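You operate a simulated robot arm through the tools that you are given. There is no shell and no other tool.

You are at the controls of a simulated robot arm. One attempt, no reset.

Task
Stand the red umbrella in its stand, drop both key fobs in the dish and dry the bench.
Fine: handle up; wipe off the drips with the brown cloth and put it back; the blue umbrella stays in the stand. What is to be rubbed or washed off counts as gone when no trace of it is left.
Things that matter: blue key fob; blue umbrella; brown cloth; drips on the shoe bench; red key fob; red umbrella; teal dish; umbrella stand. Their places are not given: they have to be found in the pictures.

It is judged by the outcome, as a careful person would: the job done as asked, and still so three seconds after it is handed in. It fails if anything else is knocked over, pushed out of place, dropped, spilled or broken. Flat cloth is picked up by pressing the open fingertips on it (5 to 10 N) and closing them slowly along it; thin cloth reads only 2 to 8 mm in the jaws.

Robot
A 7-joint arm with a two-finger parallel gripper, fixed in place. Base frame: the origin is at the foot of the arm, x ahead of it, y to its left, z up. Lengths are in mm, angles in rad, forces in N, time in s.
With the tool pointing down near the work surface it reaches from about 640 to 960 mm from the base axis. Its first joint turns from -2.601 to 2.601 rad. Payload 3.43 kg.
The TCP is the grasp point between the finger pads, 30 mm short of the fingertips. In the tool frame z runs along the fingers and y along their closing line. The gripper opens to 94 mm. The fingers are 28 mm wide and 10 mm thick; the gripper's body (50 by 96 mm) begins 55 mm behind the TCP.
Orientation is that of the tool frame in the base frame, as [roll, pitch, yaw] about the fixed x, y, z axes, in that order (R = Rz(yaw) Ry(pitch) Rx(roll)). With the fingers straight down and closing along the base's y, the tool's x points along the base's -x, its y along +y and its z along -z.

Tools
- The arm moves only by the tool play_rows. Its argument "plan" is one flat list of numbers, 7 for each row, row after row: the shift along the tool's x, y, z in units of 50 mm (1.0 is 50 mm), then the turn, a rotation vector about the tool's x, y, z in units of 8 degrees (1.0 is 8 degrees), then the closure, from 0 (fully open) to 1 (shut). In form: [x, y, z, ax, ay, az, gripper, x, y, z, ax, ay, az, gripper, ...]. A call has 1 to 20 rows; each row shifts and turns the commanded pose from where the row before left it, along the tool's axes as they then stand. A call with a number of a shift or a turn outside -1 to 1 is refused whole. A row lasts 0.2 s, in which the tool goes at most 50 mm and 0.15 rad; a call with a longer step from one row to the next is refused whole, and so is a gripper value outside its range. A pose out of reach is approached as far as the arm can. The call stops where the force on the tool passes 90 N (or 10 N more than at its start, if that is more) or the arm is blocked; 0.2 s more then pass. Each finger travels about 45 mm/s and halts on what it meets, pressing with about 27 N; the grip force reading is that of the motor and also rises with nothing between the fingers. The clock runs only during rows and for 0.2 s after the last one: add rows that do not move to give the fingers time. It gives the time, the measured TCP pose, the force on the tool (base axes), the opening and the grip force at its end, in the units of the frame above (readings bear some noise), with the torque about the TCP (base axes, N m) and any sound that the robot's microphone picked up, and new pictures: "show" is both (left out), scene, wrist or none.
- Cameras (640 x 400 px; columns grow to the right, rows downward): "scene" is fixed at [391.6, -492.4, 1038.4]; the picture's right is [-0.99, 0.17, 0.00], its down [0.01, 0.07, -1.00] and it looks along [-0.17, -0.98, -0.07] (base axes); focal length 214 px, centre (320, 200). "wrist" rides on the gripper at [76, 14, -102] in the tool frame; the picture's right is [-0.18, 0.98, 0.00], its down [-0.75, -0.14, -0.64] and it looks along [-0.63, -0.12, 0.77] (tool axes); focal length 243 px, centre (320, 200).
- pixel_to_xyz(camera, pixels): for up to 12 pixels [column, row] of the newest picture of that camera ("zoom" is the newest enlarged one), the place [x, y, z] in the base frame of the surface seen there, good to about 3 mm, but the place of the scene camera against the robot may be out by one fixed shift of up to 18 mm in any direction. The clock stands still meanwhile.
- zoom(camera, box): a new picture of the part [left, top, right, bottom] of that camera's present view, enlarged. The clock stands still meanwhile.
- close_job(): hands the job in; it is judged then, once.

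Unless the task says otherwise, let go and move clear before handing in.

The tools are called after "Request:" as a command line: name --argument value ..., lists and objects as JSON in quotes. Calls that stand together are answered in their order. play_rows: Moves the arm, as the interface text tells. Its arguments: {"type":"object","properties":{"plan":{"type":"array","items":{"type":"number"}},"show":{"type":"string","enum":["both","scene","wrist","none"]}},"required":["plan"]} The other tools are called the same way: pixel_to_xyz (camera, pixels) gives the place of the surface under pixels of a picture; zoom (camera, box) takes an enlarged picture of a part of a camera's view; close_job () hands the job in.

At the start:

```text
clock: 0.0
eef_pos: [572.0, -590.8, 1121.0]
ee_rot: [3.141, 0.0, 3.141]
ft_force: [0.0, -0.4, 0.9]
moment: [0.02, 0.0, 0.03]
finger_gap: 94.1
grasp_force: 0.0
```

scene: 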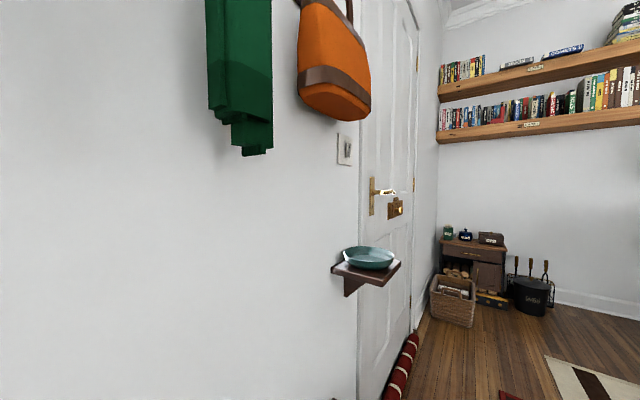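
wrist: 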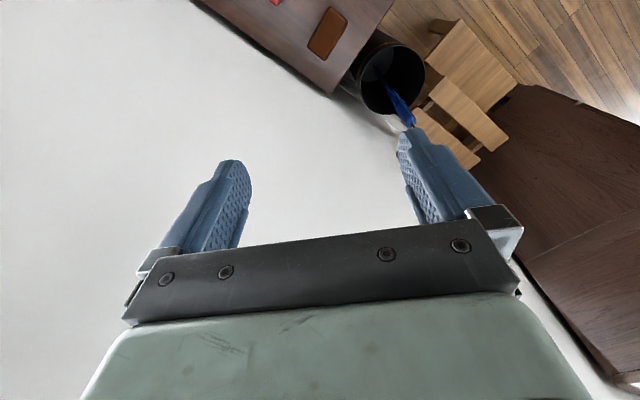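

The scene shows the teal dish on a wall shelf near (369,257). The wrist view shows the bench with a brown patch near (329,33), and the black stand with the blue umbrella near (390,80). I'll measure these spots and zoom in.

Request:
pixel_to_xyz --camera "wrist" --pixels '[[329, 33], [275, 2], [390, 55], [365, 95], [400, 110], [230, 10], [330, 90], [380, 10], [100, 100], [460, 60], [600, 200], [470, 110]]'

Request:
pixel_to_xyz --camera "scene" --pixels '[[369, 257], [369, 250], [335, 268], [400, 262], [375, 283], [369, 268], [345, 250], [100, 300], [333, 90], [240, 140], [400, 370], [395, 257]]'

Request:
zoom --camera "wrist" --box '[180, 0, 540, 200]'

Request:
zoom --camera "scene" --box '[300, 220, 480, 400]'

```text
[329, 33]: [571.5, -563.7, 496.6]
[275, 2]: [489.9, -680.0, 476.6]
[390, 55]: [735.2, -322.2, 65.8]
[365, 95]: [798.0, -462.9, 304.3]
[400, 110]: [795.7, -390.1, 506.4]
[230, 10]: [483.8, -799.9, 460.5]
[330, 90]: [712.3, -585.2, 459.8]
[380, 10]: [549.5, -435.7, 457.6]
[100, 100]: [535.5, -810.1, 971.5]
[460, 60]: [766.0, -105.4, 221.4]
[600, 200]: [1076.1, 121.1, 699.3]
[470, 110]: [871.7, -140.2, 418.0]
```

```text
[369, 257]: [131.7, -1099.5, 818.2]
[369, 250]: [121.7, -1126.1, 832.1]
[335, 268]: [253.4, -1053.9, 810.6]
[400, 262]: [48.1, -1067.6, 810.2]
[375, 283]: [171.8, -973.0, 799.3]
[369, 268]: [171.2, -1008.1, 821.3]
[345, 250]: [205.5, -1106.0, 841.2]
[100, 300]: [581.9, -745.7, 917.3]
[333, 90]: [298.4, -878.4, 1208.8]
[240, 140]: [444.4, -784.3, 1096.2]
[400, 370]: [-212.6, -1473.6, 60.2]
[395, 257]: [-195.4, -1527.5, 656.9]
```

```text
1.78 times, centred on (360, 100) of wrist
```

zoom: 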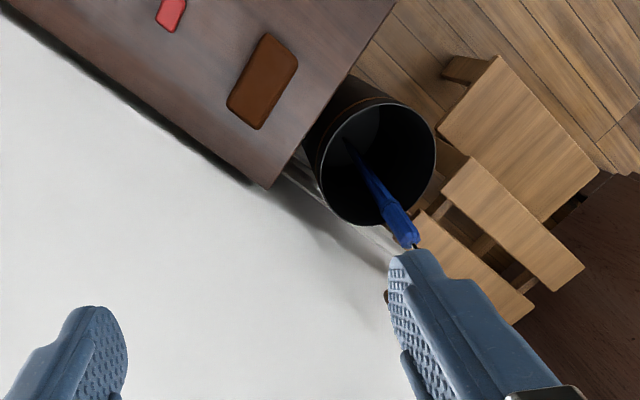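

```text
2.22 times, centred on (390, 310) of scene
```

zoom: 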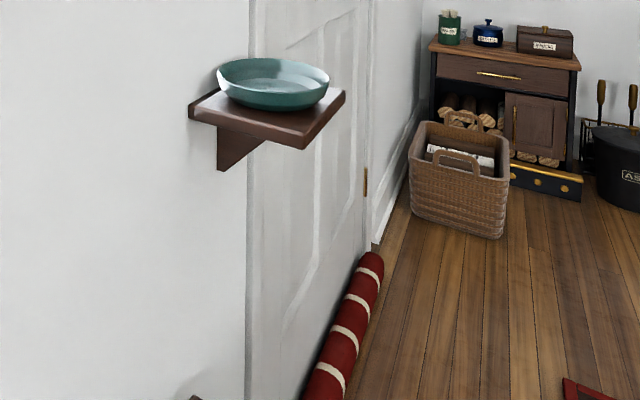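

The bench top is at z≈460 and runs along the wall, which is turned about 45°. The stand is near (770,-420). I haven't found the red umbrella, the second fob or the drips yet, so I'll back the arm off and turn the wrist camera toward the bench.

Request:
play_rows --plan '[0.5, 0.354, 0.442, 0, 0, 0, 0, 0.5, 0.354, 0.442, 0, 0, 0, 0, 0.5, 0.354, 0.442, 0, 0, 0, 0, 0.5, 0.354, 0.442, 0, 0, 0, 0, 0.5, 0.354, 0.442, 0, 0, 0, 0, 0.5, 0.354, 0.442, 0, 0, 0, 0, 0.5, 0.354, 0.442, 0, 0, 0, 0, 0.5, 0.354, 0.442, 0, 0, 0, 0, 0.5, 0.354, 0.442, 0, 0, 0, 0, 0.5, 0.354, 0.442, 0, 0, 0, 0, 0, 0, 0, 0, 0, 1, 0, 0, 0, 0, 0, 0, 1, 0, 0, 0, 0, 0, 0, 1, 0, 0, 0, 0, 0, 0, 1, 0, 0, 0, 0, 0, 0, 1, 0, 0, 0, 0, 0, 0, 1, 0]'

```text
clock: 3.4
eef_pos: [324.0, -415.5, 898.6]
ee_rot: [3.14, -0.003, 2.301]
ft_force: [-0.5, 0.4, 1.3]
moment: [0.01, -0.01, 0.01]
finger_gap: 93.7
grasp_force: 0.0
```

scene: 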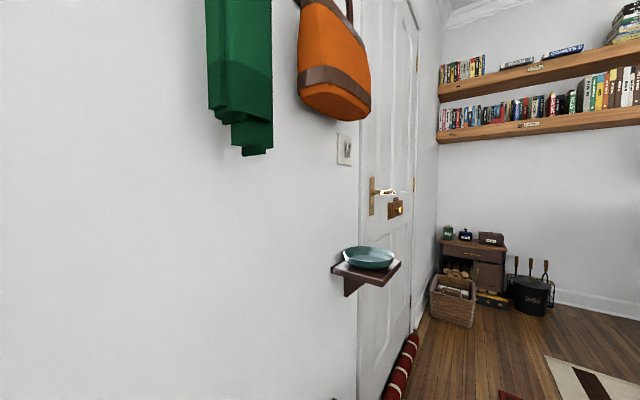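
wrist: 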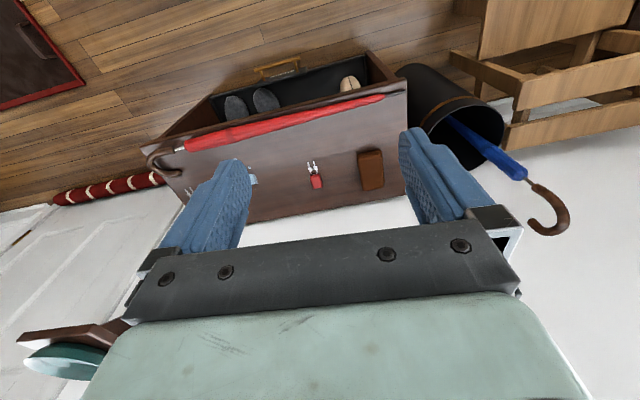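

The wrist view is upside down, with the robot side at the top. It shows the red umbrella along the bench's front edge (hook near 160,160, tip near 385,97), the red fob at (315,178), the brown cloth at (371,170) and the stand at (450,110). I'll zoom and measure.

Request:
zoom --camera "wrist" --box '[130, 60, 420, 240]'

Request:
pixel_to_xyz --camera "wrist" --pixels '[[160, 155], [185, 148], [240, 132], [300, 115], [385, 97], [315, 182], [371, 170], [253, 180], [404, 90], [248, 220], [190, 140], [405, 190]]'

Request:
pixel_to_xyz --camera "wrist" --pixels '[[436, 125], [470, 98], [502, 125], [470, 165], [455, 120], [520, 175], [535, 187], [560, 205], [545, 233], [400, 75], [66, 360], [490, 150]]'

Request:
zoom --camera "wrist" --box '[380, 50, 600, 250]'

```text
2.21 times, centred on (275, 150) of wrist
```

zoom: 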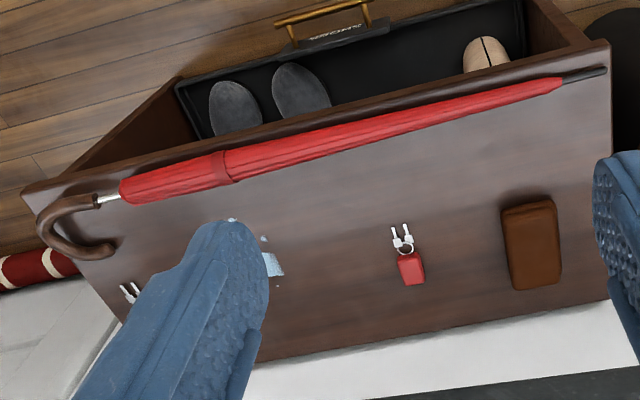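

```text
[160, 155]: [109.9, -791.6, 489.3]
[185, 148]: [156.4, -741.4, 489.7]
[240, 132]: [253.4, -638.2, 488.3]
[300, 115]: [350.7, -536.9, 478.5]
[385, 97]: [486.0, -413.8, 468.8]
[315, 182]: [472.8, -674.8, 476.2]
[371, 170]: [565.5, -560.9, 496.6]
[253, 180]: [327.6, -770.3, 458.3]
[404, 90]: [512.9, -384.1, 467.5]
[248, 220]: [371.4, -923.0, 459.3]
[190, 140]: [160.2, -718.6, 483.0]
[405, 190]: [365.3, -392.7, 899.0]
```

```text
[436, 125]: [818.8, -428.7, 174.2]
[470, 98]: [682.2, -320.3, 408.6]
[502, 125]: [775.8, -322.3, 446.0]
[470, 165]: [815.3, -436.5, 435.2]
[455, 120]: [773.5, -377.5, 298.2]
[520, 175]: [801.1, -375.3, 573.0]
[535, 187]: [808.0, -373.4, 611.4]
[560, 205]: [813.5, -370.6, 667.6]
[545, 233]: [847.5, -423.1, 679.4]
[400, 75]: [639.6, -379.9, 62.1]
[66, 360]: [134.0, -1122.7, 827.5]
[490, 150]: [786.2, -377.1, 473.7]
```

```text
2.00 times, centred on (490, 150) of wrist
```

zoom: 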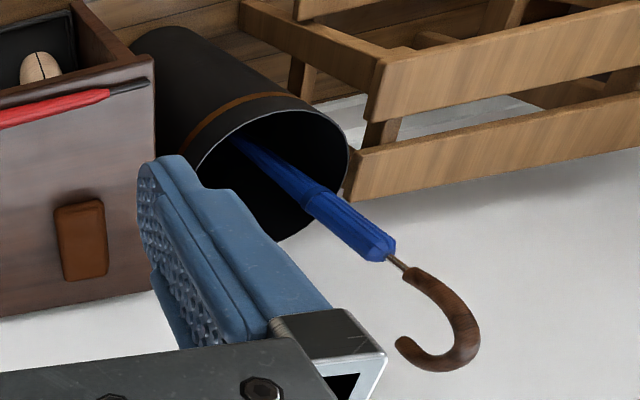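

Drips show as a light-blue patch near (253,180), about (328,-770,458), and the left finger hides the blue fob's body. I'll slide left along the bench to uncover that end.

Request:
play_rows --plan '[0, -0.8, 0, 0, 0, 0, 0, 0, -0.8, 0, 0, 0, 0, 0, 0, -0.8, 0, 0, 0, 0, 0, 0, -0.8, 0, 0, 0, 0, 0]' --show "wrist"

Request:
zoom --camera "wrist" --box '[180, 60, 500, 260]'

```text
clock: 4.4
eef_pos: [204.9, -523.1, 896.4]
ee_rot: [-3.141, 0.0, 2.302]
ft_force: [-0.1, 0.2, -0.2]
moment: [-0.02, 0.0, 0.01]
finger_gap: 94.1
grasp_force: 0.2
```

wrist: 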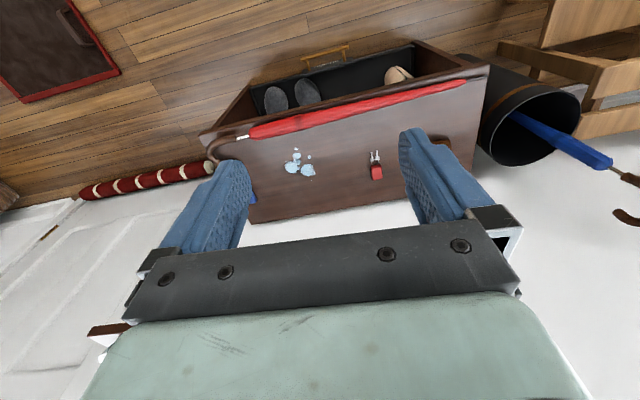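

```text
2.00 times, centred on (340, 160) of wrist
```

zoom: 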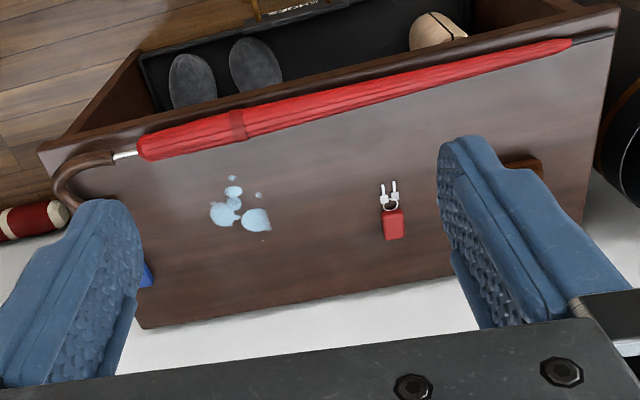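

The drips are a cluster at wrist (300,165) with small specks at (295,150) and (309,157). The blue fob's edge shows at (253,197). I'll measure these and slide further left to see the whole fob.

Request:
pixel_to_xyz --camera "zoom" --pixels '[[232, 178], [258, 195], [265, 240], [225, 215], [258, 218], [393, 225], [388, 185], [395, 203], [148, 275], [125, 155], [238, 125], [360, 95]]'

Request:
play_rows --plan '[0, -0.8, 0, 0, 0, 0, 0, 0, -0.8, 0, 0, 0, 0, 0, 0, -0.8, 0, 0, 0, 0, 0]' --show "wrist"

Request:
zoom --camera "wrist" --box '[230, 60, 450, 220]'

Request:
zoom --camera "wrist" --box '[0, 180, 260, 400]'

```text
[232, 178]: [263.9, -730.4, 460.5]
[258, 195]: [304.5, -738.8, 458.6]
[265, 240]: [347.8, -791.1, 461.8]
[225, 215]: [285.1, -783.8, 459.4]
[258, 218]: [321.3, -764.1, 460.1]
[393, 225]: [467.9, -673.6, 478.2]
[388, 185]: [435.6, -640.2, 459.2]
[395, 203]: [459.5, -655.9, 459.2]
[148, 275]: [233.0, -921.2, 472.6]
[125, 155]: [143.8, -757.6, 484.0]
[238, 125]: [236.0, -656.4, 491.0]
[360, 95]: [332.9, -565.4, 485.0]
```

```text
clock: 5.2
eef_pos: [115.4, -602.2, 897.9]
ee_rot: [3.141, -0.001, 2.302]
ft_force: [0.3, 1.1, -1.1]
moment: [-0.02, -0.01, 0.0]
finger_gap: 93.9
grasp_force: 0.0
```

wrist: 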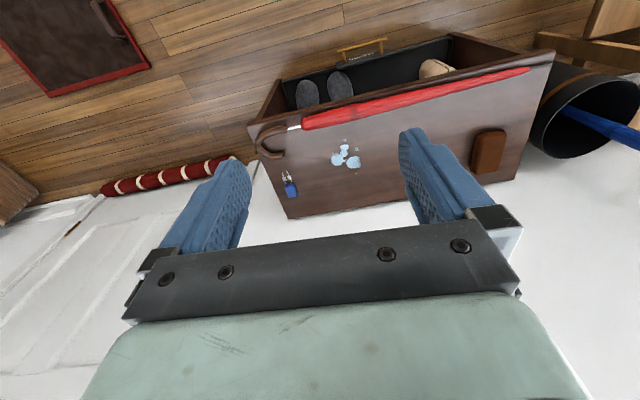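

```text
2.50 times, centred on (340, 140) of wrist
```

zoom: 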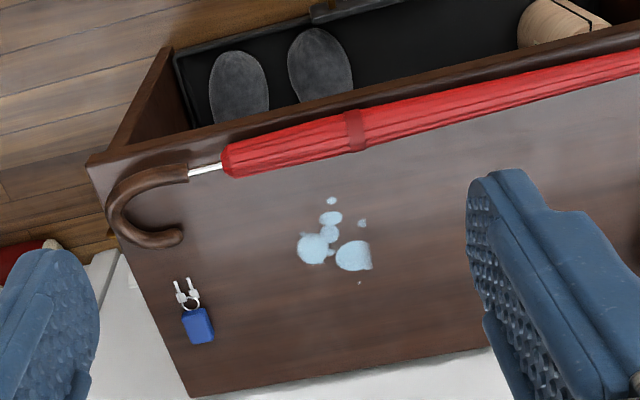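

```text
1.82 times, centred on (130, 290) of wrist
```

zoom: 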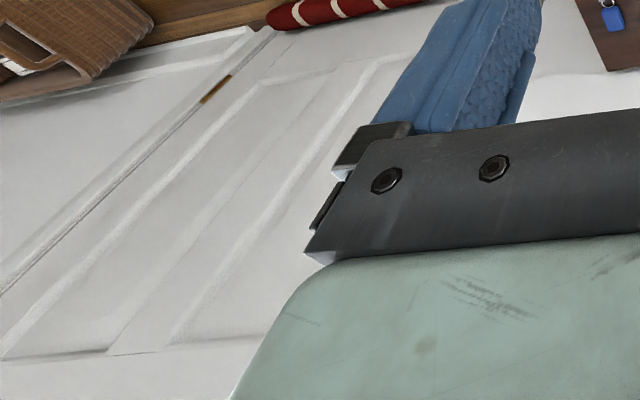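

The blue fob is fully visible at wrist (291,190), and all the drips are visible around (346,156). I'll measure the fob, drips, umbrella and bench corner points.

Request:
pixel_to_xyz --camera "wrist" --pixels '[[291, 191], [288, 182], [285, 176], [294, 128], [305, 124], [354, 112], [282, 155], [258, 144], [412, 98], [480, 82], [526, 70], [532, 68]]'

Request:
pixel_to_xyz --camera "wrist" --pixels '[[344, 140], [357, 149], [355, 173], [337, 158], [353, 162], [332, 160], [360, 165], [289, 217], [250, 124], [488, 150], [480, 170], [496, 130]]'

```text
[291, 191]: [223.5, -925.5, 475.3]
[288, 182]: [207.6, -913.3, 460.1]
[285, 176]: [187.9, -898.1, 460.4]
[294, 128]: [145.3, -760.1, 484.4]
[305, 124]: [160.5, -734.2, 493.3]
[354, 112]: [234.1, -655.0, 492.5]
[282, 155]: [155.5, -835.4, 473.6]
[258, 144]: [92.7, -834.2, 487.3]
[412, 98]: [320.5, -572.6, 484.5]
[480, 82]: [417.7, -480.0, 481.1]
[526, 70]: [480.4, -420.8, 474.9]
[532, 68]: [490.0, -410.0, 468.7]
```

```text
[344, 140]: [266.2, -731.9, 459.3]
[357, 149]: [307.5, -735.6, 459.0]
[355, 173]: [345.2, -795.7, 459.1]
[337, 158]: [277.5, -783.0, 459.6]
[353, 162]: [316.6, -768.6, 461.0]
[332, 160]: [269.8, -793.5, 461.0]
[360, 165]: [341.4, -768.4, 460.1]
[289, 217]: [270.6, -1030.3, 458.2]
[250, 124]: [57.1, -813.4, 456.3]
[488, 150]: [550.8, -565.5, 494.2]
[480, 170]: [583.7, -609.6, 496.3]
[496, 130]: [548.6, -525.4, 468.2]
```

The umbrella lies along (0.71,0.71) from its hook at about (90,-834) to its tip at about (520,-378). The canopy is about 34 mm thick and the bench top is at 459. Next I'll move the camera over the stand to measure its rim and the blue umbrella.

Request:
play_rows --plan '[0.142, 0.958, 0, 0, 0, 0, 0, 0.142, 0.958, 0, 0, 0, 0, 0, 0.142, 0.958, 0, 0, 0, 0, 0, 0.142, 0.958, 0, 0, 0, 0, 0, 0.142, 0.958, 0, 0, 0, 0, 0, 0.142, 0.958, 0, 0, 0, 0, 0, 0.142, 0.958, 0, 0, 0, 0, 0, 0.142, 0.958, 0, 0, 0, 0, 0, 0.142, 0.958, 0, 0, 0, 0, 0, 0.142, 0.958, 0, 0, 0, 0, 0, 0.142, 0.958, 0, 0, 0, 0, 0, 0, 0, 0, 0, 0, -1, 0, 0, 0, 0, 0, 0, -1, 0]' --show "wrist"

```text
clock: 8.0
eef_pos: [487.1, -241.5, 912.3]
ee_rot: [3.141, 0.0, 2.587]
ft_force: [0.4, -0.3, -0.8]
moment: [-0.04, 0.02, 0.03]
finger_gap: 94.0
grasp_force: 0.1
out of reach, approached as far as the arm can: row 4, 5, 6, 7, 8
```

wrist: 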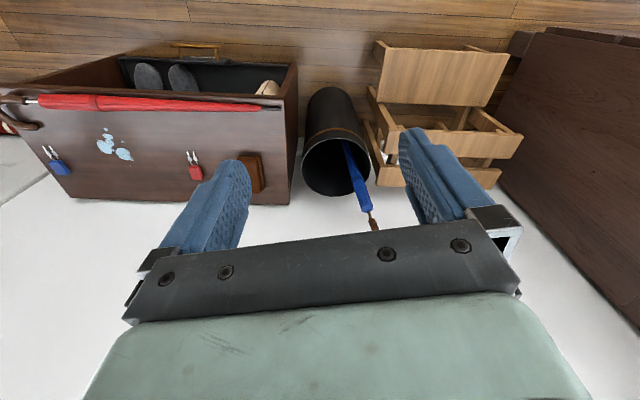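

The stand is well framed with its rim around (336,165), and the blue umbrella leans toward (370,215). I'll zoom and measure the rim.

Request:
zoom --camera "wrist" --box '[260, 80, 420, 240]'

Request:
pixel_to_xyz --camera "wrist" --pixels '[[303, 165], [370, 165], [336, 133], [336, 196], [312, 145], [361, 145], [315, 187], [330, 160], [350, 165], [362, 200], [368, 215], [345, 150]]'

```text
2.50 times, centred on (340, 160) of wrist
```

zoom: 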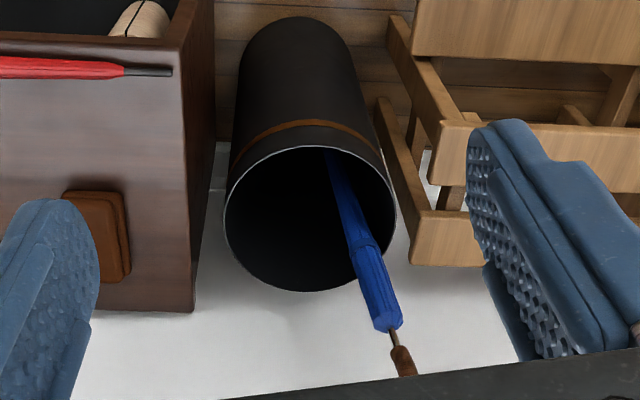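

```text
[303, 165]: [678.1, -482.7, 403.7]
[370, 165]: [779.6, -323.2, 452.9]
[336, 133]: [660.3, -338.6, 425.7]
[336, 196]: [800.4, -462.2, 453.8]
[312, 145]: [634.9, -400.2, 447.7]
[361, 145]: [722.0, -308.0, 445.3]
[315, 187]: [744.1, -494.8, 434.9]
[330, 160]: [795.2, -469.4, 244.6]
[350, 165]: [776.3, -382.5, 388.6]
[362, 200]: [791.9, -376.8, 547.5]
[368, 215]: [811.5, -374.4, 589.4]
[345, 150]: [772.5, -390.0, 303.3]
```

The stand's rim is at z≈450, centred near (725,-403) with a radius of about 95. The blue umbrella leans to the +x side, so the red one can go in around (680,-405). I'll move above the red umbrella's canopy, near the handle, and turn the fingers across it.

Request:
play_rows --plan '[0.019, -0.863, 0, 0, 0, 0, 0, 0.019, -0.863, 0, 0, 0, 0, 0, 0.019, -0.863, 0, 0, 0, 0, 0, 0.019, -0.863, 0, 0, 0, 0, 0, 0.019, -0.863, 0, 0, 0, 0, 0, 0.019, -0.863, 0, 0, 0, 0, 0, 0.019, -0.863, 0, 0, 0, 0, 0, 0.019, -0.863, 0, 0, 0, 0, 0, 0.019, -0.863, 0, 0, 0, 0, 0, 0.019, -0.863, 0, 0, 0, 0, 0, 0.019, -0.863, 0, 0, 0, 0, 0, 0.019, -0.863, 0, 0, 0, 0, 0, 0.019, -0.863, 0, 0, 0, 0, 0, 0, 0, 0, 0, 0, 1, 0, 0, 0, 0, 0, 0, 1, 0, 0, 0, 0, 0, 0, 1, 0, 0, 0, 0, 0, 0, 1, 0, 0, 0, 0, 0, 0, 1, 0, 0, 0, 0, 0, 0, 1, 0, 0, 0, 0, 0, 0, 1, 0]' --show "wrist"

```text
clock: 12.2
eef_pos: [181.0, -710.1, 913.0]
ee_rot: [3.141, 0.001, 1.603]
ft_force: [0.1, 0.7, 0.3]
moment: [0.0, 0.02, 0.0]
finger_gap: 93.9
grasp_force: 0.1
```

wrist: 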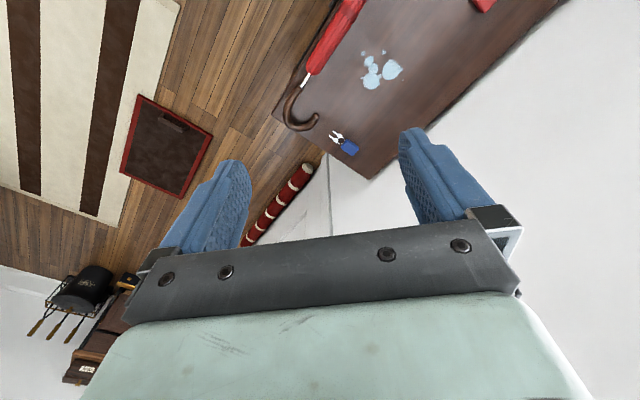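

The turn works and the pose holds above the umbrella. I'll finish the yaw, tilt the fingers 45° toward the umbrella tip so the camera looks straight down, and descend partway to check alignment.

Request:
play_rows --plan '[0, 0, 0, 0, 0, 0.988, 0, 0, 0, 0, 0, 0, 0.988, 0, 0, 0, 0, 0, 0, 0.988, 0, 0, 0, 0, 0, 0, 0.988, 0, 0, 0, 0, 0, 0, 0.988, 0, 0, 0, 0, 0, 0, 0.988, 0, 0, 0, 0, 0, 0.9375, 0, 0, 0, 0, 0, 0, 0.9375, 0, 0, 0, 0, 0, 0, 0.9375, 0, 0, 0, 0, 0, 0, 0.9375, 0, 0, 0, 0, 0, 0, 0.9375, 0, 0, 0, 0, 0, 0, 0.9375, 0, 0, -0.531, 0, 0.531, 0, 0, 0, 0, -0.531, 0, 0.531, 0, 0, 0, 0, -0.531, 0, 0.531, 0, 0, 0, 0, -0.531, 0, 0.531, 0, 0, 0, 0, -0.531, 0, 0.531, 0, 0, 0, 0, -0.531, 0, 0.531, 0, 0, 0, 0]' --show "wrist"

```text
clock: 16.0
eef_pos: [215.5, -712.2, 637.1]
ee_rot: [-3.14, -0.784, 0.78]
ft_force: [-0.1, -0.2, 0.1]
moment: [-0.02, -0.04, -0.02]
finger_gap: 93.8
grasp_force: 0.0
out of reach, approached as far as the arm can: row 11, 12
```

wrist: 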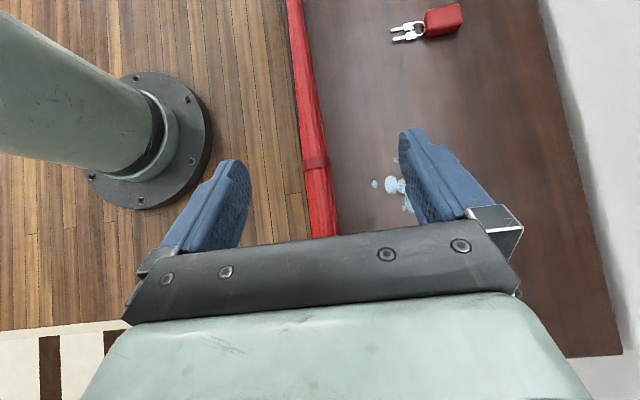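

The umbrella runs down the image near (315,160) between the fingers, so the orientation is right. The TCP is a bit off the planned spot, so I'll measure the umbrella from here.

Request:
pixel_to_xyz --camera "wrist" --pixels '[[296, 40], [307, 110], [316, 160], [322, 200], [326, 230], [303, 165], [331, 162], [300, 110], [316, 108]]'

Request:
zoom --camera "wrist" --box '[240, 60, 420, 240]'

```text
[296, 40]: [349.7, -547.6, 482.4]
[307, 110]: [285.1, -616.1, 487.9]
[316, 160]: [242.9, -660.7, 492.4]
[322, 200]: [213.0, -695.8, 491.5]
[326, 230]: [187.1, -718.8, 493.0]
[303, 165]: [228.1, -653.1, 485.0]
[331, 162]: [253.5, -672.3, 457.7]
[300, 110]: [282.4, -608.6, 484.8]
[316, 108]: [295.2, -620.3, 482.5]
```

```text
2.22 times, centred on (330, 150) of wrist
```

zoom: 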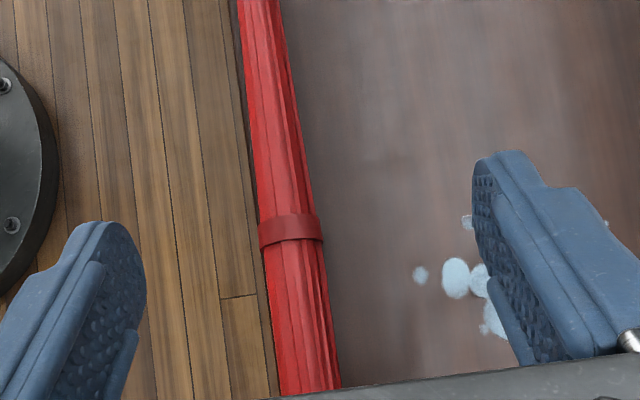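

From directly above, the canopy centre near the handle is at about (187,-719) with its top at z 493. I'll descend to a TCP of about (179,-727,495), leaving the fingertips a few mm above the bench on either side of the canopy.

Request:
play_rows --plan '[-0.504, -0.062, 0.3, 0, 0, 0, 0, -0.504, -0.062, 0.3, 0, 0, 0, 0, -0.504, -0.062, 0.3, 0, 0, 0, 0, -0.504, -0.062, 0.3, 0, 0, 0, 0, -0.504, -0.062, 0.3, 0, 0, 0, 0]' --show "wrist"

```text
clock: 17.2
eef_pos: [177.5, -725.7, 496.5]
ee_rot: [3.14, -0.785, 0.778]
ft_force: [-0.5, -0.7, 0.3]
moment: [0.0, -0.03, -0.02]
finger_gap: 93.8
grasp_force: 0.1
```

wrist: 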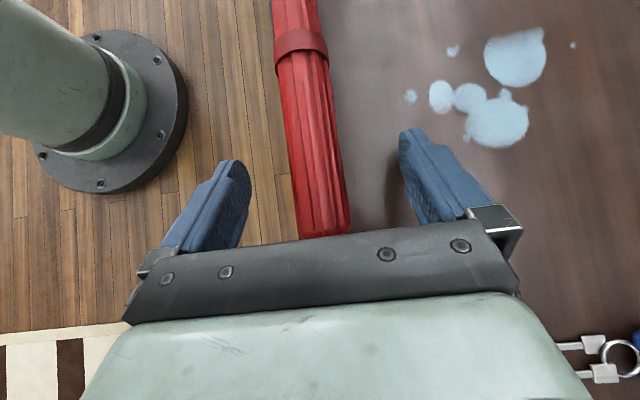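

The fingers straddle the canopy evenly, with its near end at (325,235) and the band at (300,42). Now I'll close.

Request:
play_rows --plan '[0, 0, 0, 0, 0, 0, 0.3, 0, 0, 0, 0, 0, 0, 0.5, 0, 0, 0, 0, 0, 0, 0.7, 0, 0, 0, 0, 0, 0, 0.85, 0, 0, 0, 0, 0, 0, 1, 0, 0, 0, 0, 0, 0, 1, 0, 0, 0, 0, 0, 0, 1]' --show "wrist"

```text
clock: 18.8
eef_pos: [178.5, -725.9, 496.8]
ee_rot: [-3.141, -0.786, 0.779]
ft_force: [-0.7, 0.7, -0.1]
moment: [0.02, 0.08, 0.06]
finger_gap: 32.9
grasp_force: 27.1
```

wrist: 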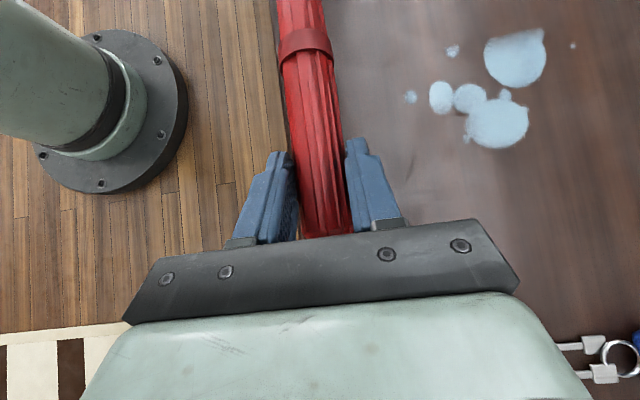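

The canopy is gripped with a 32.9 mm gap and 27 N. I'll lift slowly by 60 mm and check that it holds.

Request:
play_rows --plan '[0.14, 0, -0.14, 0, 0, 0, 1, 0.14, 0, -0.14, 0, 0, 0, 1, 0.14, 0, -0.14, 0, 0, 0, 1, 0.14, 0, -0.14, 0, 0, 0, 1, 0.14, 0, -0.14, 0, 0, 0, 1, 0.14, 0, -0.14, 0, 0, 0, 1, 0, 0, 0, 0, 0, 0, 1]' --show "wrist"

```text
clock: 20.4
eef_pos: [177.5, -725.2, 553.4]
ee_rot: [-3.141, -0.784, 0.778]
ft_force: [-0.1, 0.5, -1.1]
moment: [-0.11, 0.14, 0.03]
finger_gap: 33.2
grasp_force: 26.9
```

wrist: 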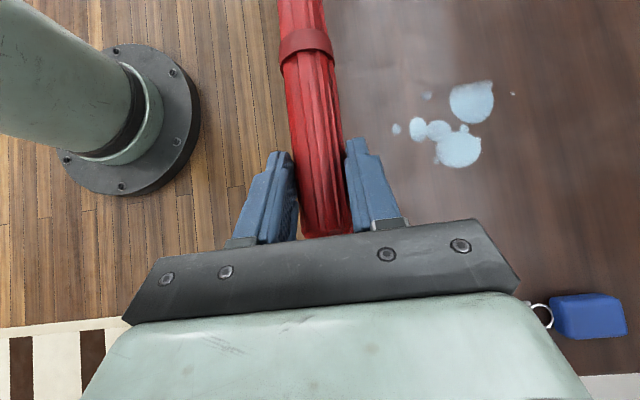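

It holds firmly, still level, at about 1 N. I'll lift further while moving away from the wall, then start rotating the tip down while rising.

Request:
play_rows --plan '[0.424, -0.4, -0.424, 0, 0, 0, 1, 0.424, -0.4, -0.424, 0, 0, 0, 1, 0.424, -0.4, -0.424, 0, 0, 0, 1, 0.424, -0.4, -0.424, 0, 0, 0, 1, 0.424, -0.4, -0.424, 0, 0, 0, 1, 0.204, 0, -0.204, 0, -0.5, 0, 1, 0.189, 0, -0.217, 0, -0.5, 0, 1, 0.173, 0, -0.23, 0, -0.5, 0, 1, 0.157, 0, -0.242, 0, -0.5, 0, 1, 0.14, 0, -0.252, 0, -0.5, 0, 1, 0.122, 0, -0.261, 0, -0.5, 0, 1, 0.103, 0, -0.269, 0, -0.5, 0, 1, 0.084, 0, -0.275, 0, -0.5, 0, 1, 0.065, 0, -0.281, 0, -0.5, 0, 1, 0.045, 0, -0.284, 0, -0.5, 0, 1, 0.025, 0, -0.287, 0, -0.5, 0, 1]' --show "both"

```text
clock: 23.8
eef_pos: [108.6, -654.6, 864.0]
ee_rot: [3.141, -0.017, 0.778]
ft_force: [-0.1, -0.4, -1.4]
moment: [-0.08, 0.06, 0.0]
finger_gap: 32.7
grasp_force: 27.2
```

scene: 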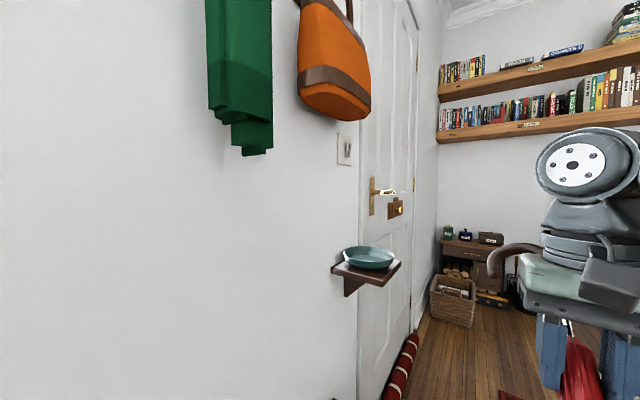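
wrist: 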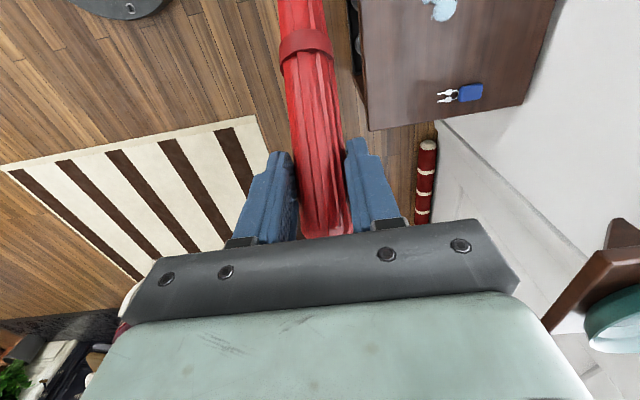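

The umbrella is steady in the grip at about 45°. I'll continue rotating the tip down to near vertical while rising to z≈1020.

Request:
play_rows --plan '[0.005, 0, -0.288, 0, -0.5, 0, 1, -0.015, 0, -0.288, 0, -0.5, 0, 1, -0.035, 0, -0.286, 0, -0.5, 0, 1, -0.055, 0, -0.283, 0, -0.5, 0, 1, -0.075, 0, -0.278, 0, -0.5, 0, 1, -0.094, 0, -0.272, 0, -0.5, 0, 1, -0.113, 0, -0.265, 0, -0.5, 0, 1, -0.131, 0, -0.257, 0, -0.5, 0, 1, -0.148, 0, -0.247, 0, -0.5, 0, 1, -0.165, 0, -0.236, 0, -0.5, 0, 1, -0.181, 0, -0.224, 0, -0.5, 0, 1]' --show "both"

```text
clock: 26.2
eef_pos: [106.5, -654.4, 1021.1]
ee_rot: [3.141, 0.752, 0.778]
ft_force: [0.2, -0.3, -1.4]
moment: [0.01, -0.05, 0.01]
finger_gap: 33.1
grasp_force: 26.9
```

scene: 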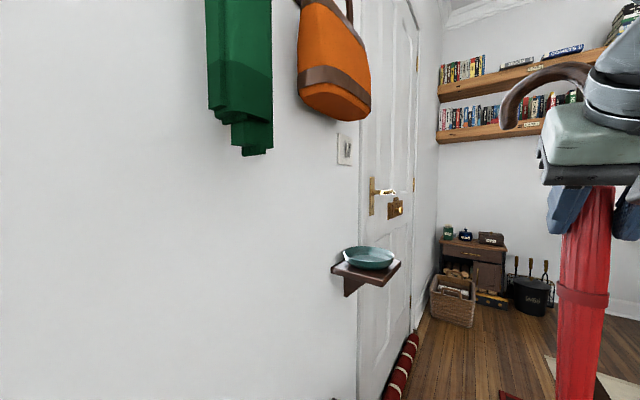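
wrist: 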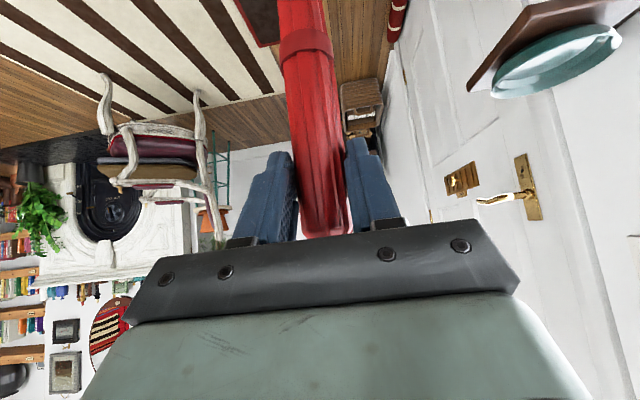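

The umbrella hangs tip down and close to vertical. I'll yaw it about the vertical so the tool faces away from the base, then start moving toward the stand at this height, with the tip about 540 mm up.

Request:
play_rows --plan '[0, 0, 0, -0.683, 0, -0.73, 1, 0, 0, 0, -0.683, 0, -0.73, 1, 0, 0, 0, -0.683, 0, -0.73, 1, 0, 0, 0, -0.683, 0, -0.73, 1, 0, 0, 0, -0.683, 0, -0.73, 1, 0, 0, 0, -0.683, 0, -0.73, 1, 0, 0, 0, -0.683, 0, -0.73, 1, 0.079, 0.783, -0.074, 0, 0, 0, 1, 0.079, 0.783, -0.074, 0, 0, 0, 1, 0.079, 0.783, -0.074, 0, 0, 0, 1, 0.079, 0.783, -0.074, 0, 0, 0, 1, 0.079, 0.783, -0.074, 0, 0, 0, 1, 0.079, 0.783, -0.074, 0, 0, 0, 1, 0.079, 0.783, -0.074, 0, 0, 0, 1, 0.079, 0.783, -0.074, 0, 0, 0, 1, 0, 0, 0, 0, 0, 0, 1]' --show "both"

```text
clock: 29.6
eef_pos: [409.1, -555.3, 1018.8]
ee_rot: [3.138, 0.751, 1.755]
ft_force: [0.4, -0.8, -0.7]
moment: [0.0, 0.01, 0.01]
finger_gap: 32.7
grasp_force: 27.0
```

scene: 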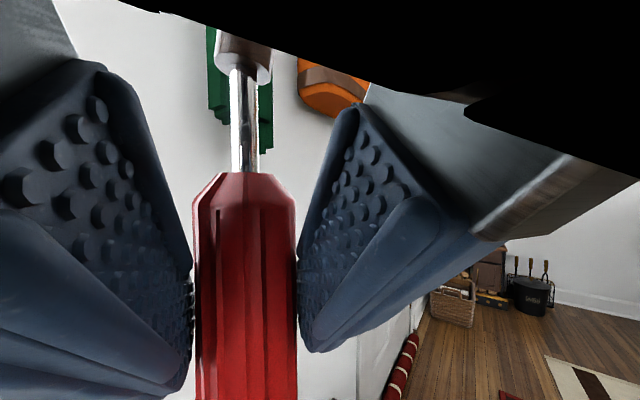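
wrist: 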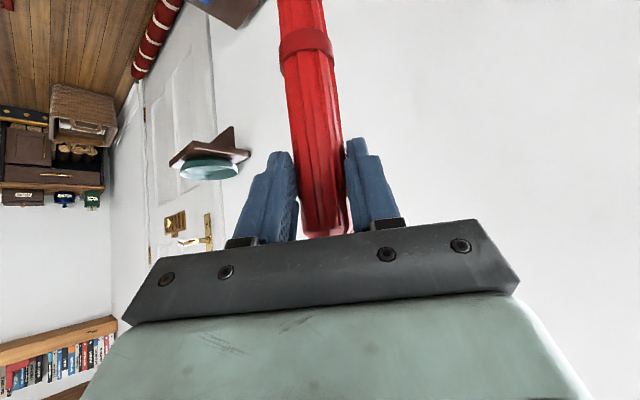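

The scene camera is only a viewpoint, and the umbrella still hangs straight in the grip. I'll yaw another 48° so the tool and hook stay away from the blue umbrella, and move over the stand's free side.

Request:
play_rows --plan '[0, 0, 0, -0.683, 0, -0.73, 1, 0, 0, 0, -0.683, 0, -0.73, 1, 0, 0, 0, -0.683, 0, -0.73, 1, 0, 0, 0, -0.683, 0, -0.73, 1, 0, 0, 0, -0.683, 0, -0.73, 1, 0, 0, 0, -0.683, 0, -0.73, 1, -0.245, 0.656, 0.228, 0, 0, 0, 1, -0.245, 0.656, 0.228, 0, 0, 0, 1, -0.245, 0.656, 0.228, 0, 0, 0, 1, -0.245, 0.656, 0.228, 0, 0, 0, 1, -0.245, 0.656, 0.228, 0, 0, 0, 1, -0.245, 0.656, 0.228, 0, 0, 0, 1, -0.245, 0.656, 0.228, 0, 0, 0, 1, -0.245, 0.656, 0.228, 0, 0, 0, 1, 0, 0, 0, 0, 0, 0, 1]' --show "wrist"

```text
clock: 32.8
eef_pos: [658.4, -400.4, 1022.5]
ee_rot: [3.139, 0.753, 2.59]
ft_force: [-1.2, -0.3, -1.3]
moment: [0.06, 0.05, -0.05]
finger_gap: 32.8
grasp_force: 27.2
```

wrist: 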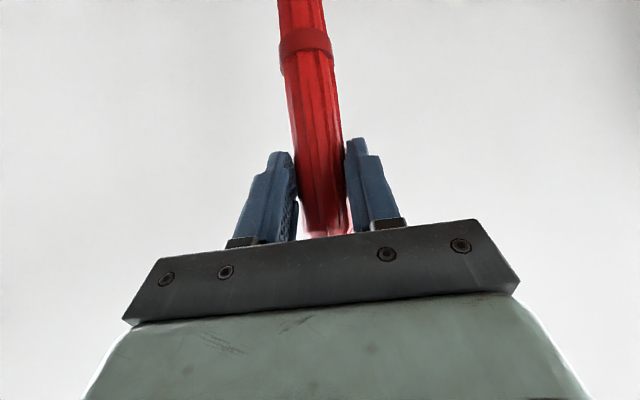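

The stand is out of view, so I'll use points on the umbrella to check its axis position and verticality before lowering.

Request:
pixel_to_xyz --camera "wrist" --pixels '[[300, 5], [304, 42], [312, 90], [316, 130], [321, 180], [325, 220]]'

Request:
zoom --camera "wrist" --box '[240, 0, 400, 100]'

```text
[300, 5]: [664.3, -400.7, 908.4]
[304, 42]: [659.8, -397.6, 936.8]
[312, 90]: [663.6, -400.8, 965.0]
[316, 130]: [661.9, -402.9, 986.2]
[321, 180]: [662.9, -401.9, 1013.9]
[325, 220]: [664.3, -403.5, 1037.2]
```

```text
4.00 times, centred on (320, 50) of wrist
```

zoom: 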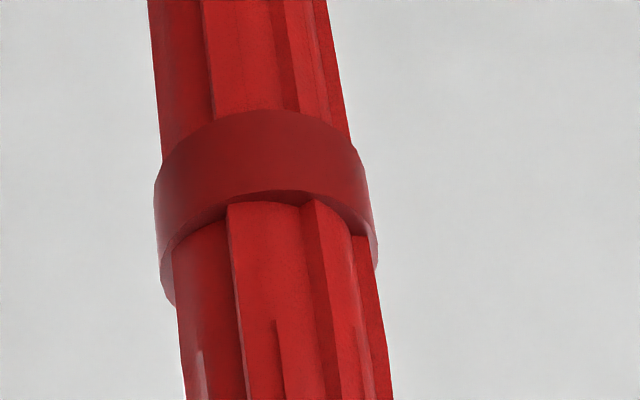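

The umbrella is vertical to within about 1° and its axis is near (677,-410). I'll shift 12 mm toward the stand centre for margin and lower until the tip is about 60 mm inside the rim, watching the force.

Request:
play_rows --plan '[-0.15, 0.126, 0.14, 0, 0, 0, 1, 0.41, 0, 0.438, 0, 0, 0, 1, 0.41, 0, 0.438, 0, 0, 0, 1, 0.41, 0, 0.438, 0, 0, 0, 1, 0.41, 0, 0.438, 0, 0, 0, 1, 0.41, 0, 0.438, 0, 0, 0, 1]' --show "both"

```text
clock: 34.2
eef_pos: [670.9, -399.2, 871.1]
ee_rot: [3.141, 0.752, 2.592]
ft_force: [0.4, 0.1, -0.7]
moment: [-0.03, 0.02, 0.01]
finger_gap: 32.7
grasp_force: 27.0
```

scene: 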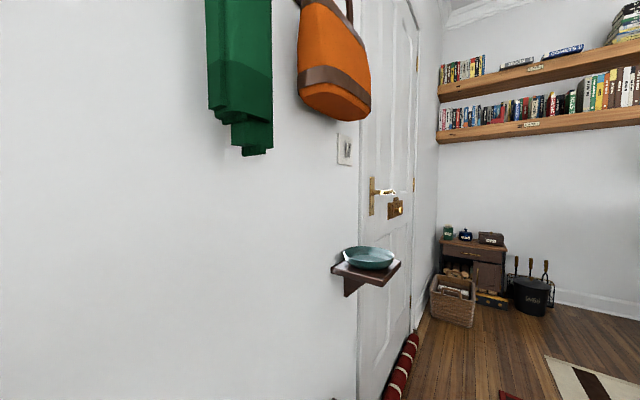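
wrist: 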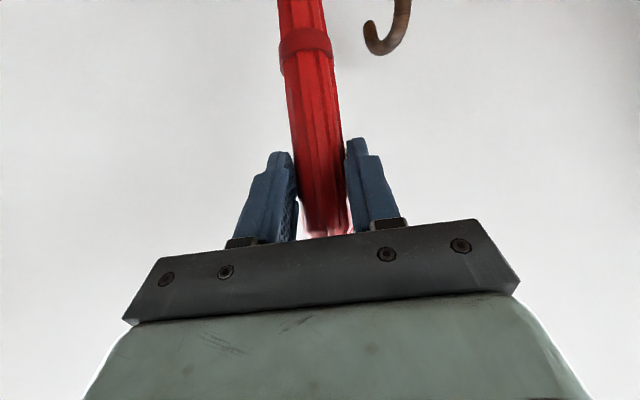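

There's no contact and the blue handle is well to the side, at (385,25). I'll keep lowering.

Request:
play_rows --plan '[0.41, 0, 0.438, 0, 0, 0, 1, 0.41, 0, 0.438, 0, 0, 0, 1, 0.41, 0, 0.438, 0, 0, 0, 1, 0.41, 0, 0.438, 0, 0, 0, 1, 0.41, 0, 0.438, 0, 0, 0, 1, 0.41, 0, 0.438, 0, 0, 0, 1, 0.41, 0, 0.438, 0, 0, 0, 1]' --show "wrist"

```text
clock: 35.8
eef_pos: [671.7, -397.4, 662.1]
ee_rot: [3.139, 0.752, 2.589]
ft_force: [-0.2, 0.9, -1.6]
moment: [-0.01, 0.04, -0.02]
finger_gap: 32.4
grasp_force: 26.9
```

wrist: 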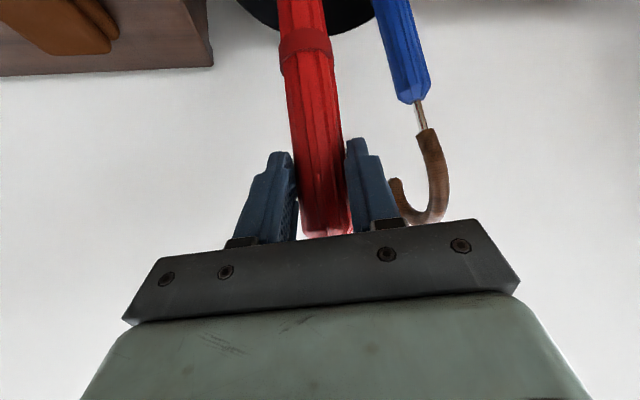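

The rim is visible at the top with both umbrellas in it. I'll check the clearance between the blue hook and the gripper before the last stretch.

Request:
pixel_to_xyz --camera "wrist" --pixels '[[435, 160], [425, 218], [396, 190], [420, 110], [405, 60], [250, 20], [310, 30], [306, 5], [345, 30], [372, 12]]'

Request:
zoom --camera "wrist" --box '[200, 0, 480, 175]'

```text
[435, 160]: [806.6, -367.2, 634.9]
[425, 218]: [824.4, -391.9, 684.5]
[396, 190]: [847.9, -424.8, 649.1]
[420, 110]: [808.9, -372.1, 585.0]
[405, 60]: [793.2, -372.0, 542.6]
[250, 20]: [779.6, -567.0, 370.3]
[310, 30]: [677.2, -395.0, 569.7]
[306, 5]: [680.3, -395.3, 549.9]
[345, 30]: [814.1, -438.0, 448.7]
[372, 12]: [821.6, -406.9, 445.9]
```

```text
2.29 times, centred on (340, 88) of wrist
```

zoom: 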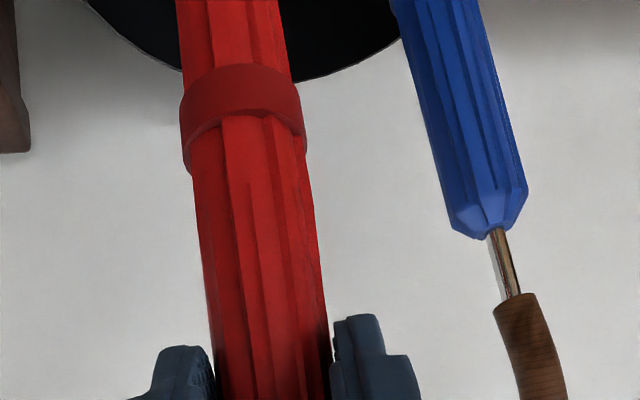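

The blue umbrella is more than 100 mm from the gripper. I'll lower to about z 530, then creep down until the tip touches the stand's bottom.

Request:
play_rows --plan '[0.41, 0, 0.438, 0, 0, 0, 1, 0.41, 0, 0.438, 0, 0, 0, 1, 0.41, 0, 0.438, 0, 0, 0, 1, 0.3, 0, 0.32, 0, 0, 0, 1, 0.068, 0, 0.073, 0, 0, 0, 1, 0.068, 0, 0.073, 0, 0, 0, 1, 0.068, 0, 0.073, 0, 0, 0, 1]' --show "wrist"

```text
clock: 37.4
eef_pos: [670.6, -400.6, 537.1]
ee_rot: [3.14, 0.757, 2.593]
ft_force: [0.5, -0.5, 26.5]
moment: [-0.31, -0.5, -0.05]
finger_gap: 32.9
grasp_force: 26.7
```

wrist: 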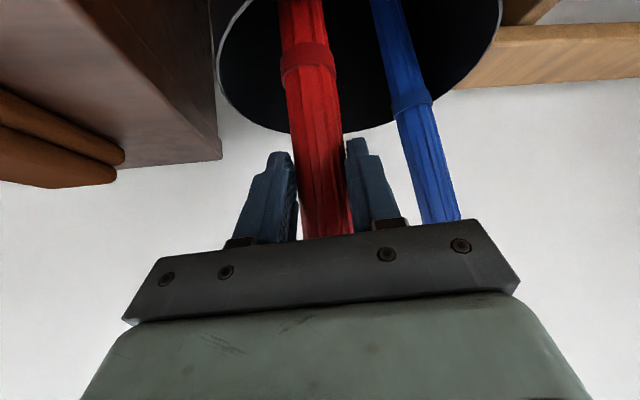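

The tip has touched bottom, with 26 N upward at z 537. I'll ease up a few mm to relieve it.

Request:
play_rows --plan '[-0.041, 0, -0.044, 0, 0, 0, 1, -0.041, 0, -0.044, 0, 0, 0, 1, 0, 0, 0, 0, 0, 0, 1]' --show "wrist"

Request:
pixel_to_xyz --camera "wrist" --pixels '[[218, 50], [250, 115], [290, 130], [340, 132], [395, 120], [450, 88], [498, 30], [317, 140], [304, 40], [325, 225], [295, 5]]'

```text
clock: 38.2
eef_pos: [669.8, -399.5, 540.7]
ee_rot: [3.141, 0.75, 2.59]
ft_force: [-1.3, 0.2, -1.7]
moment: [0.03, 0.05, 0.0]
finger_gap: 32.9
grasp_force: 26.9
```

wrist: 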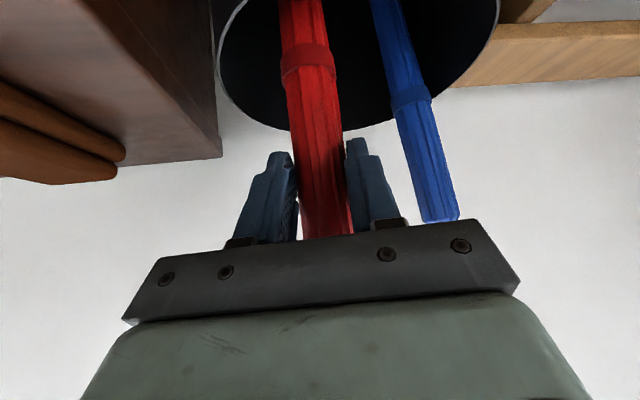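

```text
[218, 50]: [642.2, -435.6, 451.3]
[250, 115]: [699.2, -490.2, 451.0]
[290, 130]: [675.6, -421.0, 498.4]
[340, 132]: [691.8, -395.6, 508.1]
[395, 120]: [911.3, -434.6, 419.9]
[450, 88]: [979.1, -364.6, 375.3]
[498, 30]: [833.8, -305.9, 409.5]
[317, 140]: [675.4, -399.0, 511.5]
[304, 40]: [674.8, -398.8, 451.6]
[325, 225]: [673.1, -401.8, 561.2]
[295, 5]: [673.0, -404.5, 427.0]
```

The tip is about 2 mm clear of the bottom and the weight is back on the gripper. Before releasing I'll tilt the umbrella a few degrees so it leans on the near rim, away from the blue one.

Request:
play_rows --plan '[0.185, 0, -0.173, 0, -0.2, 0, 1, 0.185, 0, -0.173, 0, -0.2, 0, 1, 0.185, 0, -0.173, 0, -0.2, 0, 1, 0, 0, 0, 0, 0, 0, 1]' --show "wrist"

Request:
pixel_to_xyz --camera "wrist" --pixels '[[317, 140], [304, 40], [325, 225], [295, 5], [218, 50]]'

```text
clock: 39.2
eef_pos: [640.3, -380.0, 539.8]
ee_rot: [3.139, 0.836, 2.588]
ft_force: [0.0, 0.1, -2.3]
moment: [0.03, 0.05, 0.02]
finger_gap: 32.7
grasp_force: 26.7
```

wrist: 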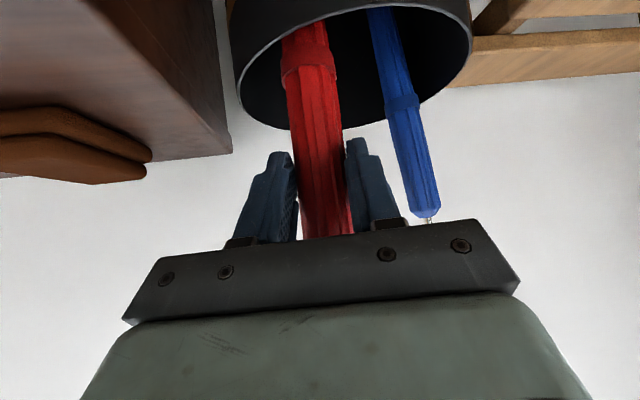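

```text
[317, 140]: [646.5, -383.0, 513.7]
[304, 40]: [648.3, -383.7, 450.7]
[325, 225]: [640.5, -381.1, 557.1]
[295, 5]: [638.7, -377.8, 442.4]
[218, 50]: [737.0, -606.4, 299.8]
```

The canopy is about 10 mm from the near rim at (295,5). I'll lower 2–3 mm to seat the tip and open the fingers gently.

Request:
play_rows --plan '[0.04, 0, 0.036, 0, 0, 0, 1, 0, 0, 0, 0, 0, 0, 0.7, 0, 0, 0, 0, 0, 0, 0.62, 0, 0, 0, 0, 0, 0, 0.58, 0, 0, 0, 0, 0, 0, 0.54, 0, 0, 0, 0, 0, 0, 0.5, 0, 0, 0, 0, 0, 0, 0.4, 0, 0, 0, 0, 0, 0, 0.2, 0, 0, 0, 0, 0, 0, 0, 0, 0, 0, 0, 0, 0, 0, 0, 0, 0, 0, 0, 0, 0]' --show "wrist"

```text
clock: 41.6
eef_pos: [638.6, -381.5, 537.7]
ee_rot: [3.14, 0.837, 2.59]
ft_force: [0.0, 0.6, -0.8]
moment: [0.05, 0.07, 0.01]
finger_gap: 94.2
grasp_force: 0.1
```

wrist: 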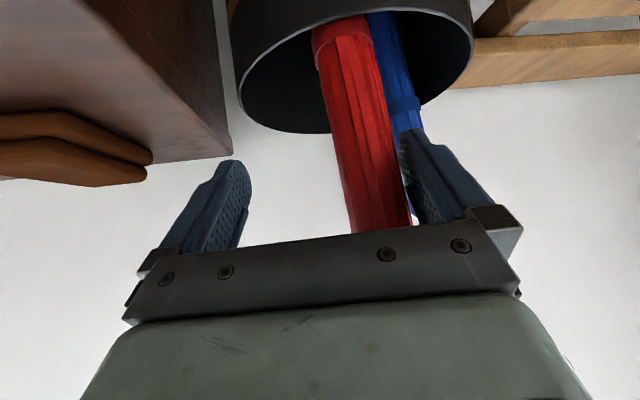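

The red umbrella tipped toward the right finger at (400,150). I'll shift the gripper a little that way to see whether it is resting on the finger or has settled.

Request:
play_rows --plan '[0, 0.1, 0, 0, 0, 0, 0, 0, 0.1, 0, 0, 0, 0, 0, 0, 0.1, 0, 0, 0, 0, 0, 0, 0.1, 0, 0, 0, 0, 0, 0, 0, 0, 0, 0, 0, 0]' --show "wrist"

```text
clock: 42.8
eef_pos: [649.4, -362.9, 536.3]
ee_rot: [3.139, 0.836, 2.592]
ft_force: [-0.4, 0.2, 0.5]
moment: [-0.01, 0.0, -0.03]
finger_gap: 93.9
grasp_force: 0.1
```

wrist: 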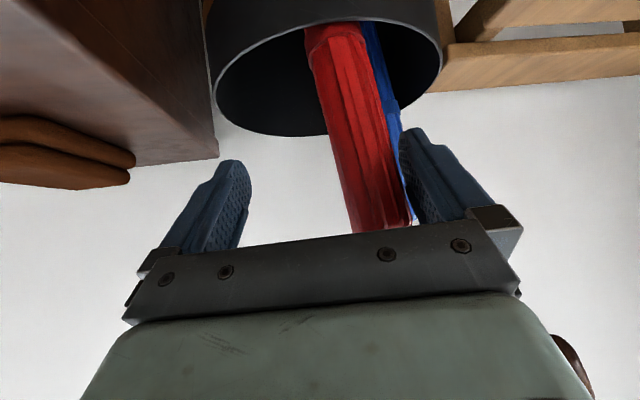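

The umbrella is resting on the right finger and tipping toward its hook side. I'll let it down gently by following with the finger until it meets the rim.

Request:
play_rows --plan '[0, 0.1, 0, 0, 0, 0, 0, 0, 0.1, 0, 0, 0, 0, 0, 0, 0.1, 0, 0, 0, 0, 0, 0, 0.1, 0, 0, 0, 0, 0, 0, 0.1, 0, 0, 0, 0, 0, 0, 0.1, 0, 0, 0, 0, 0, 0, 0.1, 0, 0, 0, 0, 0, 0, 0.1, 0, 0, 0, 0, 0, 0, 0.1, 0, 0, 0, 0, 0, 0, 0.1, 0, 0, 0, 0, 0, 0, 0, 0, 0, 0, 0, 0]' --show "wrist"

```text
clock: 45.2
eef_pos: [674.6, -320.9, 538.0]
ee_rot: [3.138, 0.837, 2.59]
ft_force: [0.6, 0.5, -0.1]
moment: [0.01, 0.02, -0.02]
finger_gap: 93.9
grasp_force: 0.1
```

wrist: 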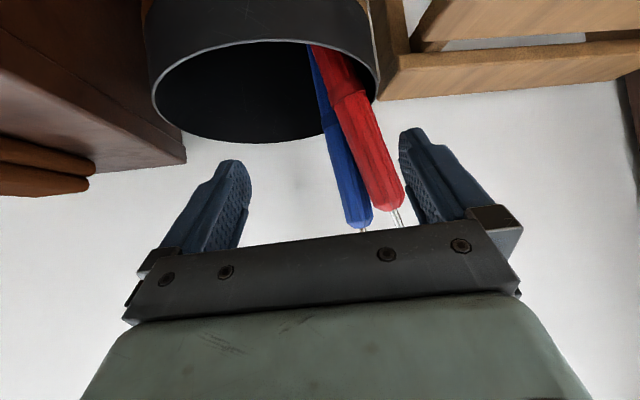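

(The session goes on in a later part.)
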